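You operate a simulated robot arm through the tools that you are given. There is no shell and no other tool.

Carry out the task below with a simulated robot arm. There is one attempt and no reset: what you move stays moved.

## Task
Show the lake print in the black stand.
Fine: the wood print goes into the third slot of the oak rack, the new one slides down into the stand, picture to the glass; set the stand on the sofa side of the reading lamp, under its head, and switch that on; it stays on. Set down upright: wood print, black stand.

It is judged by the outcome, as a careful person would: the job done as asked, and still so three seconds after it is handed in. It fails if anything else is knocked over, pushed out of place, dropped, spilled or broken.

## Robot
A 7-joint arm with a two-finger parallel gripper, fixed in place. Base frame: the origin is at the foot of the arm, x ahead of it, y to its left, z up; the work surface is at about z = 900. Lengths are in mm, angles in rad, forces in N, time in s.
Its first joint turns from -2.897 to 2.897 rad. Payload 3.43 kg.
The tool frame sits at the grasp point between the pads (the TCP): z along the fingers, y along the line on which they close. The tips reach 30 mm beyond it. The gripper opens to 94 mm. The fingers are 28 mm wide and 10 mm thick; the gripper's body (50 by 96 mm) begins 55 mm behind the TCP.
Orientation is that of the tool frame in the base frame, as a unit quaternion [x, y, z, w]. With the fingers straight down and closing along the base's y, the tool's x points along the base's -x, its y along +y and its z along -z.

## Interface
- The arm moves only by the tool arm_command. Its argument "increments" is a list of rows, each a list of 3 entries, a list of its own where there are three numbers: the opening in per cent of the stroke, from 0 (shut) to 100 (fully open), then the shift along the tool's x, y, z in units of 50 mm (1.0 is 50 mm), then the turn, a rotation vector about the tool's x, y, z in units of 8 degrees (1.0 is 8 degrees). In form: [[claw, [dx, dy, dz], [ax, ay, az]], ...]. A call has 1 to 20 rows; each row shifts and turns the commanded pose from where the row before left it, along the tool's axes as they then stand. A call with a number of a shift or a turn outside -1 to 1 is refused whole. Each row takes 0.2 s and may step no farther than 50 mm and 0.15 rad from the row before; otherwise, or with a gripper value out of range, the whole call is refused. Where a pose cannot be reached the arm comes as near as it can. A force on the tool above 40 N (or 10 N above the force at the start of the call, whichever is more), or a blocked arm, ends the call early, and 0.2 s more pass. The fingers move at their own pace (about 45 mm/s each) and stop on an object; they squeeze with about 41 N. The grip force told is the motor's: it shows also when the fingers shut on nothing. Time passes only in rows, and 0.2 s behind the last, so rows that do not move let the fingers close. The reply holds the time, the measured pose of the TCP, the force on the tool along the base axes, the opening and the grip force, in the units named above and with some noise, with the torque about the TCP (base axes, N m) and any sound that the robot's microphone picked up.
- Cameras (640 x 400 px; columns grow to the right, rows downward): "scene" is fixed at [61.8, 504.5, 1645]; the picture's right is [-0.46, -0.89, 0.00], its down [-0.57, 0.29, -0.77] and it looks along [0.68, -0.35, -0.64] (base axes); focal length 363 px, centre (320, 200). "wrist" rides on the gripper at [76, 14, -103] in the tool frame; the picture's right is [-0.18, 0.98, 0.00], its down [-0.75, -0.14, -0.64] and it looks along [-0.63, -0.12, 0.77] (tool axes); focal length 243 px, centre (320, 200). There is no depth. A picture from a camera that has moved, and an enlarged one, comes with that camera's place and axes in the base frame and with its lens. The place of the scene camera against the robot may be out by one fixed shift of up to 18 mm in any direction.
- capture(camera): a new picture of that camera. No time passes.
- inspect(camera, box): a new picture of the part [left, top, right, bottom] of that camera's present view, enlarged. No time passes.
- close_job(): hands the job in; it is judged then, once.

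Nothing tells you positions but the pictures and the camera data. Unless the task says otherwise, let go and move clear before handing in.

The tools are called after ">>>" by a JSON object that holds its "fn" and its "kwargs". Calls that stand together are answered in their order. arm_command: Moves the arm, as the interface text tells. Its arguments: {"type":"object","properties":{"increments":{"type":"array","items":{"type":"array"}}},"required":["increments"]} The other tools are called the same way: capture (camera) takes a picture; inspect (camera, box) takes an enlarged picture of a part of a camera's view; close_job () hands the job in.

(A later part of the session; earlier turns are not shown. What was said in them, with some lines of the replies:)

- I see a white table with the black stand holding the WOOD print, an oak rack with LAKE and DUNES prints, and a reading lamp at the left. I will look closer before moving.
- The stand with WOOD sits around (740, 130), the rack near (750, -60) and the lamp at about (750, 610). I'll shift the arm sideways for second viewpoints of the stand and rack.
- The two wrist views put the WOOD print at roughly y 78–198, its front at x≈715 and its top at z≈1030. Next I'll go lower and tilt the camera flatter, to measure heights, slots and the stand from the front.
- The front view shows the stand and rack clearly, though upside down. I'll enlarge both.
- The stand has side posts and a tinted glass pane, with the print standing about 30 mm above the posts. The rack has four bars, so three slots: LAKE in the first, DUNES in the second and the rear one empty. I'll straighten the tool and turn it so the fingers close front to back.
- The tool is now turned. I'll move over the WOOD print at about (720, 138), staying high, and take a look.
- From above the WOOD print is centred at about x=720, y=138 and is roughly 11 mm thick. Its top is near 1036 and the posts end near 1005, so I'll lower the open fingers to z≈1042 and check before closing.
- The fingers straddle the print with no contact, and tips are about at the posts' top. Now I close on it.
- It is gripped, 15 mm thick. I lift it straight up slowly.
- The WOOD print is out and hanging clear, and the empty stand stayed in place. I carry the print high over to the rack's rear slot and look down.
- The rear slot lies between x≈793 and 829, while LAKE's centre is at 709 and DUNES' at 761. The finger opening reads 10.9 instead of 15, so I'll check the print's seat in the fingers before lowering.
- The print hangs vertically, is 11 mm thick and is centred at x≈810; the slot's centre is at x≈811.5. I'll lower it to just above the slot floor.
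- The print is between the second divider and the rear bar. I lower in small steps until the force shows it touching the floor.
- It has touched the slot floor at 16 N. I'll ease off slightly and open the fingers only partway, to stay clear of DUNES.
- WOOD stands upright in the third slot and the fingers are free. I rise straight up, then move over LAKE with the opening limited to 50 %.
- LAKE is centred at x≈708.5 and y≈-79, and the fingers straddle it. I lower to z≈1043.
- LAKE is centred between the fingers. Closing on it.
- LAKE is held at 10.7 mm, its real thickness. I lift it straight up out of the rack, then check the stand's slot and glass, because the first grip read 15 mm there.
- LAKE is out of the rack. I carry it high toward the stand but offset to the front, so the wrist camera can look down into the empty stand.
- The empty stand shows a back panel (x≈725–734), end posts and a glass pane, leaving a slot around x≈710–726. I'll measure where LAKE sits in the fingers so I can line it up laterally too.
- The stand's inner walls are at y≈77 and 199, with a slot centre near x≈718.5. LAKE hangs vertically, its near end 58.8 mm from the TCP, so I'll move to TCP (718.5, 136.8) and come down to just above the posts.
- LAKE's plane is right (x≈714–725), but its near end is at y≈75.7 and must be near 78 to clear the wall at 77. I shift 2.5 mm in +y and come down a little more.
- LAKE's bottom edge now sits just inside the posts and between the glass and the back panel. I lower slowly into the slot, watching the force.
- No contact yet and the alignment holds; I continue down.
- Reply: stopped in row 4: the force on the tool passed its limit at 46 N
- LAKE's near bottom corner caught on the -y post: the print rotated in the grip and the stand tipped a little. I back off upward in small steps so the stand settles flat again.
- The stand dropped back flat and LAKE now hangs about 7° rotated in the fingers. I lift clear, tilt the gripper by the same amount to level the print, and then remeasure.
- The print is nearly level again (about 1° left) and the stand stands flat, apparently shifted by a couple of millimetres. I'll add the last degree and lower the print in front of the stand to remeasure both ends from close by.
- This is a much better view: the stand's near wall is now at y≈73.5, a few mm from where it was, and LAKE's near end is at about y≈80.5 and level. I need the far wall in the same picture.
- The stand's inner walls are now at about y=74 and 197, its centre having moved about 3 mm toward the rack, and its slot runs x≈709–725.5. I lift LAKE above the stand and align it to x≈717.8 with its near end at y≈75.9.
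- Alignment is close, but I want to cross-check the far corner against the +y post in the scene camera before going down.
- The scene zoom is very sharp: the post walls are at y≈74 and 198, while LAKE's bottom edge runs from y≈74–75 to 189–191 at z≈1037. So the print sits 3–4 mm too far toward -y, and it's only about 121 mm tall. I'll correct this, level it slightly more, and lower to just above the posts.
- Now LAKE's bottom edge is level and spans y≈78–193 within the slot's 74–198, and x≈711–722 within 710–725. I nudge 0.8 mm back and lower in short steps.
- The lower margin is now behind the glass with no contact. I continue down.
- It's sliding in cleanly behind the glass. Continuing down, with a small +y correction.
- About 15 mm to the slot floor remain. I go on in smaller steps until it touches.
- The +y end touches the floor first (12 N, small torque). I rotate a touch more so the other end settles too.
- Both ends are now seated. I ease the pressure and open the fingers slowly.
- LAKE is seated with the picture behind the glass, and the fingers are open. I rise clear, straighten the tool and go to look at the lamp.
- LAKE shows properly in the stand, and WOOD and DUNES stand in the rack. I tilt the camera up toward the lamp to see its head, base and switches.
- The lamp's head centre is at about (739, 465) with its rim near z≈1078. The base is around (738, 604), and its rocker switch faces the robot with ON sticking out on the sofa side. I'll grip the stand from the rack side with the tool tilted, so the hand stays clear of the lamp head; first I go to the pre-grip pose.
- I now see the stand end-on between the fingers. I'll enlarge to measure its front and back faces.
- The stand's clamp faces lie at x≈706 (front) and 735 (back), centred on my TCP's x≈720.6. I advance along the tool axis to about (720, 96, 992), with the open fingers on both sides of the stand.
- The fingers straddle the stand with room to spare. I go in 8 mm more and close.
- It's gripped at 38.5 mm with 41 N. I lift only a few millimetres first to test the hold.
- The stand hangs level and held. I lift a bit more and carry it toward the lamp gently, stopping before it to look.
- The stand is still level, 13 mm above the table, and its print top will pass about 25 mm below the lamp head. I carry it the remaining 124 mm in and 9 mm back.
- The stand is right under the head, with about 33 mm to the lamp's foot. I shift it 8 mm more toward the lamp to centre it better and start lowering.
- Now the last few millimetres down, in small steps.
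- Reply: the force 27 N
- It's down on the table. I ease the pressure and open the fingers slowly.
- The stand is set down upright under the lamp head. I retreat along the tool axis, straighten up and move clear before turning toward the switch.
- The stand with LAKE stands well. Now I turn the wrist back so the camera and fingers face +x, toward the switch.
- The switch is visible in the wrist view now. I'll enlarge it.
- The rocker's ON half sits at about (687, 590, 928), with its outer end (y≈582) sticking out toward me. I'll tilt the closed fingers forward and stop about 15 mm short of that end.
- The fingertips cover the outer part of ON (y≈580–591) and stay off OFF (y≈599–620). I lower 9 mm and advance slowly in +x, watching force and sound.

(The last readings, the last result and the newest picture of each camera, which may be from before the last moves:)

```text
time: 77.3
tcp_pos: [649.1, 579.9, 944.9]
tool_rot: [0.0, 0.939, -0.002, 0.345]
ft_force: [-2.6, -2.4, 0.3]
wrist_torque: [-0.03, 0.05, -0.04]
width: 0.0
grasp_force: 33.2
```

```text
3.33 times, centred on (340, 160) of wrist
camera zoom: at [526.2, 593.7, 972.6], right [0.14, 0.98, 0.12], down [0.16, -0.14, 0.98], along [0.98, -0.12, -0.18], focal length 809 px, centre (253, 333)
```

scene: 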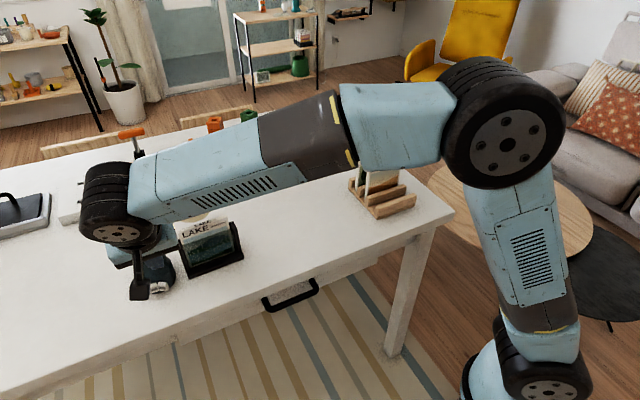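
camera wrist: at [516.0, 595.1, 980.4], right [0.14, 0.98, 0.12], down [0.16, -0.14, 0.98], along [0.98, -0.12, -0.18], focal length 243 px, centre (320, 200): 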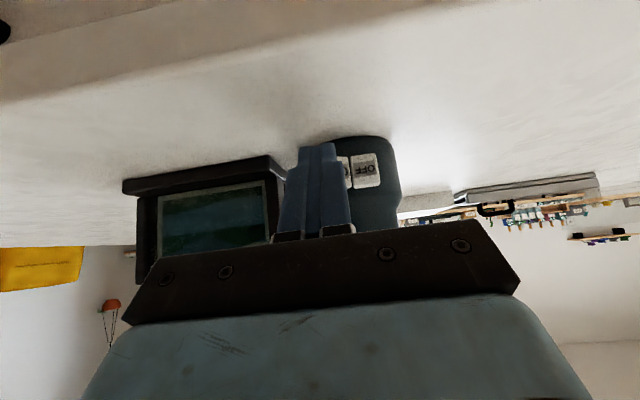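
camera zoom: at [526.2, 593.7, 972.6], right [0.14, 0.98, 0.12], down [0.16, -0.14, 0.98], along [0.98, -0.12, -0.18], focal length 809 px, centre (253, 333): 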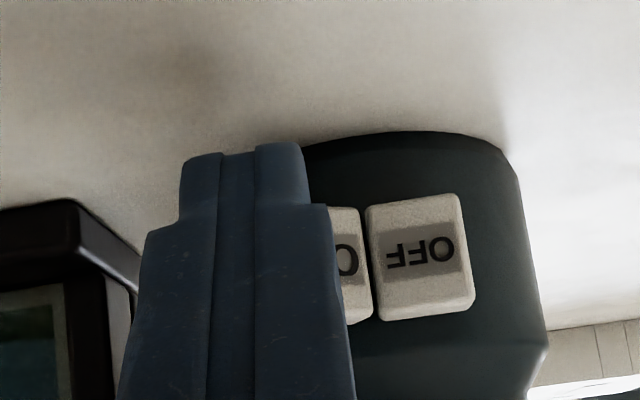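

Light contact with ON (about 3 N). I press further in small steps.

>>> {"fn": "arm_command", "kwargs": {"increments": [[0, [-0.0305, 0, 0.0258], [0, 0, 0]], [0, [0, 0, 0], [0, 0, 0]]]}}

>>> {"fn": "arm_command", "kwargs": {"increments": [[0, [-0.0305, 0, 0.0258], [0, 0, 0]], [0, [0, 0, 0], [0, 0, 0]]]}}

>>> {"fn": "inspect", "kwargs": {"camera": "wrist", "box": [260, 100, 420, 220]}}

>>> {"fn": "inspect", "kwargs": {"camera": "scene", "box": [80, 180, 260, 320]}}

```text
time: 78.0
tcp_pos: [650.2, 579.8, 944.0]
tool_rot: [-0.001, 0.939, -0.001, 0.345]
ft_force: [-1.5, -2.2, 1.7]
wrist_torque: [-0.03, -0.02, -0.05]
width: 0.0
grasp_force: 33.0
```

```text
time: 78.5
tcp_pos: [654.5, 579.8, 943.7]
tool_rot: [0.0, 0.939, -0.002, 0.345]
ft_force: [-0.3, -1.2, 0.7]
wrist_torque: [-0.01, -0.05, -0.08]
width: 0.3
grasp_force: 32.7
```

```text
3.33 times, centred on (340, 160) of wrist
camera zoom: at [530.4, 593.6, 972.2], right [0.14, 0.98, 0.12], down [0.16, -0.14, 0.98], along [0.98, -0.12, -0.18], focal length 809 px, centre (253, 333)
```

zoom: 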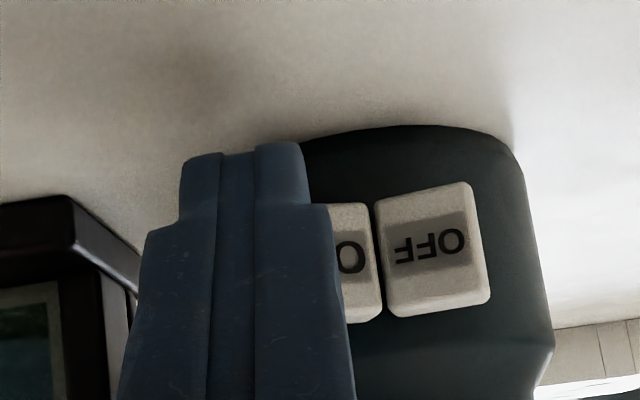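

```text
2.86 times, centred on (170, 250) of scene
camera zoom: at [61.8, 504.5, 1645.0], right [-0.46, -0.89, 0.0], down [-0.57, 0.29, -0.77], along [0.68, -0.35, -0.64], focal length 1037 px, centre (749, 57)
```

zoom: 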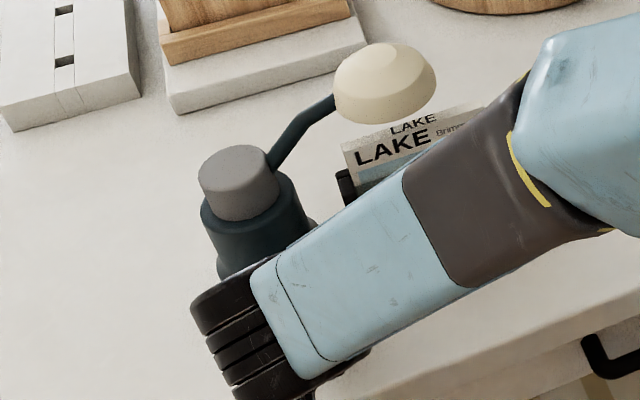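

The rocker is turning: OFF is coming out. I continue pressing in small steps.

>>> {"fn": "arm_command", "kwargs": {"increments": [[0, [-0.0305, 0, 0.0258], [0, 0, 0]], [0, [0, 0, 0], [0, 0, 0]]]}}

>>> {"fn": "arm_command", "kwargs": {"increments": [[0, [-0.0305, 0, 0.0258], [0, 0, 0]], [0, [0, 0, 0], [0, 0, 0]]]}}

>>> {"fn": "inspect", "kwargs": {"camera": "wrist", "box": [260, 100, 420, 220]}}

>>> {"fn": "inspect", "kwargs": {"camera": "scene", "box": [80, 180, 260, 320]}}

```text
time: 79.2
tcp_pos: [655.6, 579.6, 941.9]
tool_rot: [0.0, 0.939, -0.001, 0.345]
ft_force: [-0.6, -2.8, 0.8]
wrist_torque: [-0.01, -0.03, -0.05]
width: 0.2
grasp_force: 33.6
```

```text
time: 79.8
tcp_pos: [657.9, 579.2, 942.5]
tool_rot: [-0.001, 0.939, -0.001, 0.345]
ft_force: [0.5, -2.4, -0.1]
wrist_torque: [-0.02, 0.03, -0.07]
width: 0.2
grasp_force: 32.7
```

```text
3.33 times, centred on (340, 160) of wrist
camera zoom: at [534.0, 593.3, 972.1], right [0.14, 0.98, 0.12], down [0.16, -0.14, 0.98], along [0.98, -0.12, -0.18], focal length 809 px, centre (253, 333)
```

zoom: 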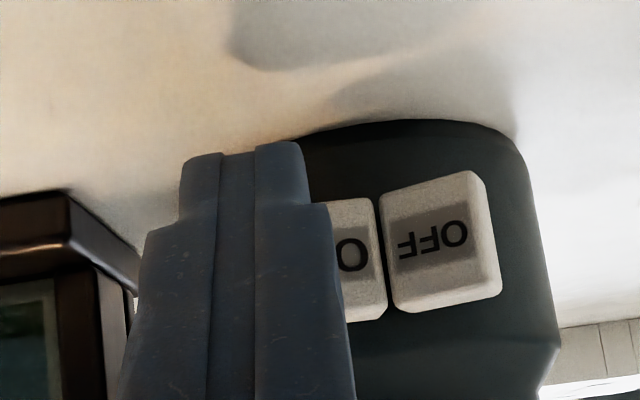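

```text
2.86 times, centred on (170, 250) of scene
camera zoom: at [61.8, 504.5, 1645.0], right [-0.46, -0.89, 0.0], down [-0.57, 0.29, -0.77], along [0.68, -0.35, -0.64], focal length 1037 px, centre (749, 57)
```

zoom: 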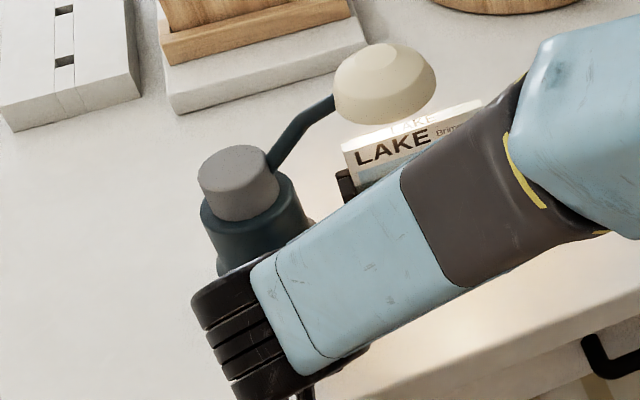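

The lamp has come on: warm light on the table and the LAKE print. I press one more small step to be sure the rocker is fully over.

>>> {"fn": "arm_command", "kwargs": {"increments": [[0, [-0.0305, 0, 0.0258], [0, 0, 0]], [0, [0, 0, 0], [0, 0, 0]]]}}

>>> {"fn": "inspect", "kwargs": {"camera": "wrist", "box": [260, 100, 420, 220]}}

```text
time: 80.3
tcp_pos: [659.5, 579.5, 942.4]
tool_rot: [0.0, 0.939, -0.001, 0.345]
ft_force: [0.8, -2.3, -0.9]
wrist_torque: [-0.01, -0.03, -0.09]
width: 0.2
grasp_force: 33.8
```

```text
3.33 times, centred on (340, 160) of wrist
camera zoom: at [535.9, 593.3, 972.0], right [0.14, 0.98, 0.12], down [0.16, -0.14, 0.98], along [0.98, -0.12, -0.18], focal length 809 px, centre (253, 333)
```

zoom: 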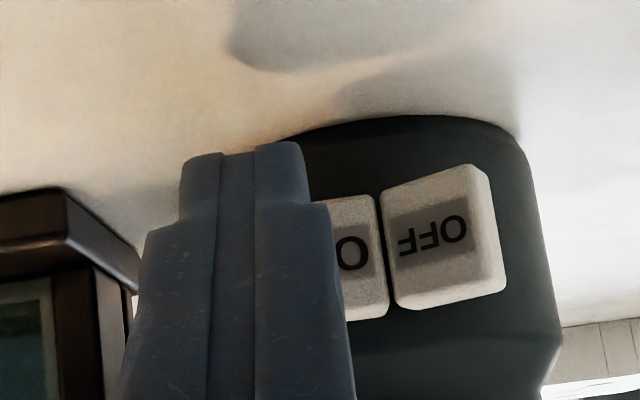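

The rocker is over and the pressing force is gone. I back straight out in -x, then rise.

>>> {"fn": "arm_command", "kwargs": {"increments": [[0, [0.1, 0, -0.085], [0, 0, 0]], [0, [0.3, 0, -0.25], [0, 0, 0]], [0, [0.5, 0, -0.42], [0, 0, 0]], [0, [0.3, 0, -0.8], [0, 0, 0]], [0, [0, 0, -0.9], [0, 0, 0]], [0, [0, 0, -0.9], [0, 0, 0]], [0, [0, 0, -0.9], [0, 0, 0]], [0, [0, -0.5, -0.8], [0, 0, 0]], [0, [0, 0, 0], [0, 0, 0]]]}}

>>> {"fn": "capture", "kwargs": {"camera": "scene"}}

>>> {"fn": "capture", "kwargs": {"camera": "wrist"}}

```text
time: 82.3
tcp_pos: [447.3, 551.6, 1097.0]
tool_rot: [-0.001, 0.939, -0.001, 0.345]
ft_force: [-0.2, 0.4, 0.7]
wrist_torque: [0.01, -0.04, -0.02]
width: 0.0
grasp_force: 32.4
```

```text
taken
```

scene: 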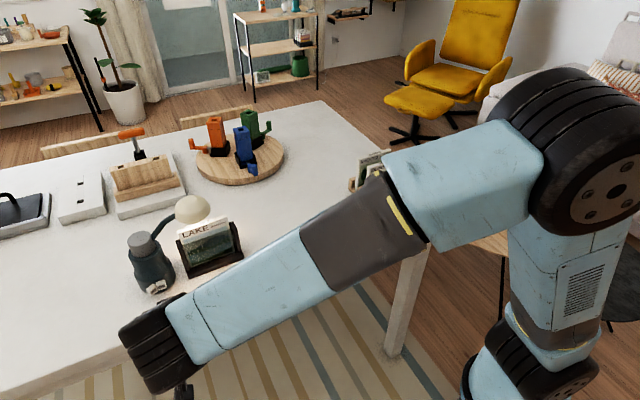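

```text
taken
camera wrist: at [323.7, 566.6, 1126.9], right [0.14, 0.98, 0.12], down [0.16, -0.14, 0.98], along [0.98, -0.12, -0.18], focal length 243 px, centre (320, 200)
```

wrist: 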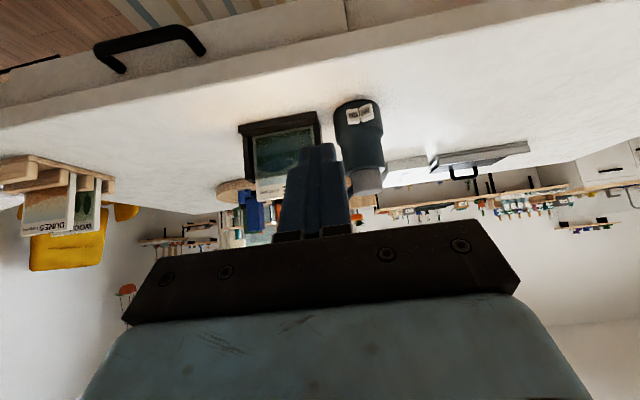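

>>> {"fn": "inspect", "kwargs": {"camera": "wrist", "box": [220, 90, 400, 210]}}

>>> {"fn": "inspect", "kwargs": {"camera": "wrist", "box": [330, 90, 390, 130]}}

>>> {"fn": "inspect", "kwargs": {"camera": "scene", "box": [110, 170, 270, 310]}}

>>> {"fn": "inspect", "kwargs": {"camera": "wrist", "box": [0, 140, 130, 260]}}

```text
3.33 times, centred on (310, 150) of wrist
camera zoom: at [323.7, 566.6, 1126.9], right [0.14, 0.98, 0.12], down [0.16, -0.14, 0.98], along [0.98, -0.12, -0.18], focal length 809 px, centre (353, 367)
```

zoom: 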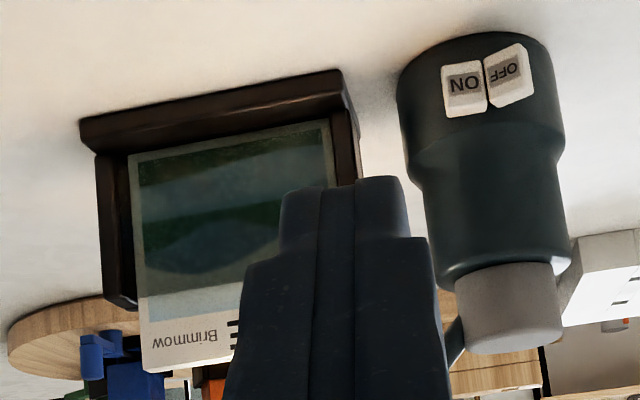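

```text
10.00 times, centred on (360, 110) of wrist
camera zoom: at [323.7, 566.6, 1126.9], right [0.14, 0.98, 0.12], down [0.16, -0.14, 0.98], along [0.98, -0.12, -0.18], focal length 2426 px, centre (-80, 1100)
```

zoom: 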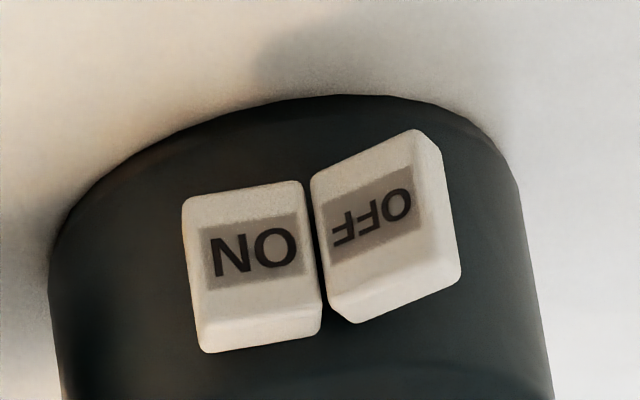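

```text
2.86 times, centred on (190, 240) of scene
camera zoom: at [61.8, 504.5, 1645.0], right [-0.46, -0.89, 0.0], down [-0.57, 0.29, -0.77], along [0.68, -0.35, -0.64], focal length 1037 px, centre (691, 86)
```

zoom: 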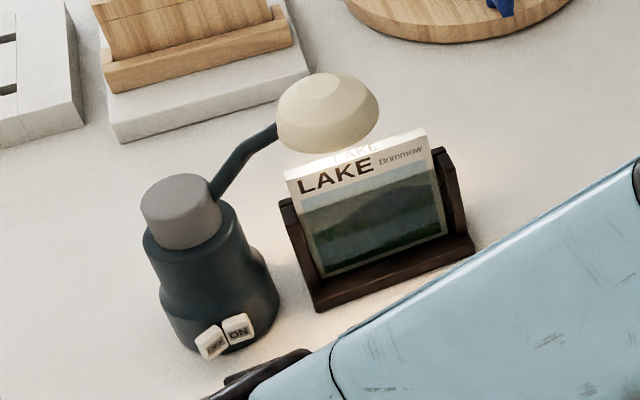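

```text
3.33 times, centred on (65, 200) of wrist
camera zoom: at [323.7, 566.6, 1126.9], right [0.14, 0.98, 0.12], down [0.16, -0.14, 0.98], along [0.98, -0.12, -0.18], focal length 809 px, centre (1170, 200)
```

zoom: 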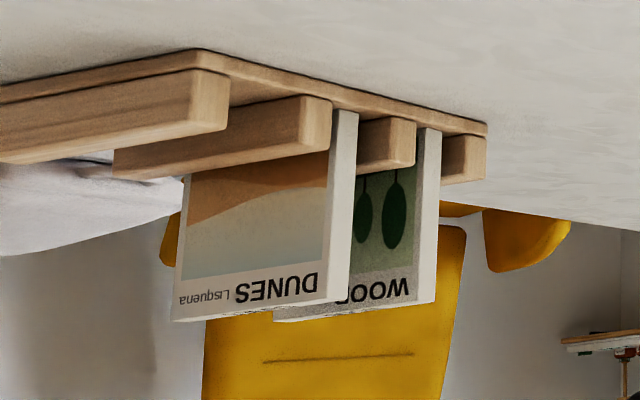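

The rocker is latched at ON, the lamp lights LAKE, and the rack stands in order. I move the arm well clear and check everything once more.

>>> {"fn": "arm_command", "kwargs": {"increments": [[0, [0, -0.8, -0.5], [0, 0, 0]], [0, [0, -0.9, -0.3], [0, 0, 0]], [0, [0, -0.9, -0.3], [0, 0, 0]], [0, [0, -0.9, 0], [0, 1, 0]], [0, [0, -0.9, 0], [0, 1, 0]], [0, [0, -0.9, 0], [0, 1, 0]], [0, [0, -0.9, 0], [0, 1, 0]], [0, [0, -0.9, 0], [0, 1, 0]], [0, [0, -0.9, 0], [0, 0, 0]], [0, [0, 0, 0], [0, 0, 0]], [0, [0, 0, 0], [0, 0, 0]], [0, [0, 0, 0], [0, 0, 0]]]}}

>>> {"fn": "capture", "kwargs": {"camera": "scene"}}

>>> {"fn": "inspect", "kwargs": {"camera": "scene", "box": [110, 130, 430, 330]}}

```text
time: 85.0
tcp_pos: [414.7, 157.4, 1140.4]
tool_rot: [0.0, 1.0, -0.001, 0.002]
ft_force: [-0.2, 0.6, -0.6]
wrist_torque: [0.0, -0.02, 0.03]
width: 0.2
grasp_force: 33.6
```

```text
taken
```

scene: 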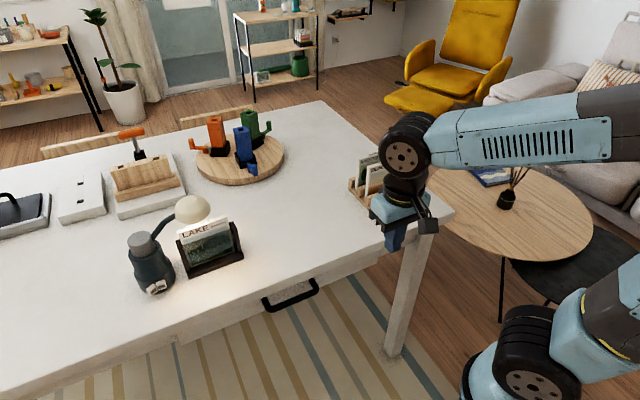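

```text
2.00 times, centred on (270, 230) of scene
camera zoom: at [61.8, 504.5, 1645.0], right [-0.46, -0.89, 0.0], down [-0.57, 0.29, -0.77], along [0.68, -0.35, -0.64], focal length 726 px, centre (420, 140)
```

zoom: 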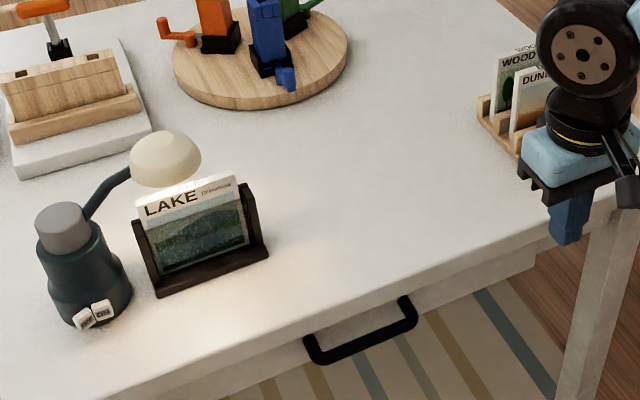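

LAKE is in the black stand, picture to the glass, standing under the lit lamp's head on its sofa side. WOOD stands in the third slot beside DUNES, nothing else has moved, and the arm is clear, so I hand the job in.

>>> {"fn": "close_job", "kwargs": {}}

```text
The job is handed in.
```

The job is handed in. The lake print is in the black stand with its picture to the glass. The stand is upright on the sofa side of the reading lamp, under its head.

- **Wood print:** it stands upright in the third slot of the oak rack, the rear one behind the dunes print.
- **Lamp:** I pressed the switch to ON. It latched there, and the lamp was still lit about five seconds later, when I last looked.
- **One slip on the way:** on the first try the lake print caught on a post of the stand. The stand tipped slightly and shifted about 3 mm, then settled flat when I backed off. The second try went in cleanly.

In the last pictures nothing else had been knocked over or moved, and the arm was clear of the table items.
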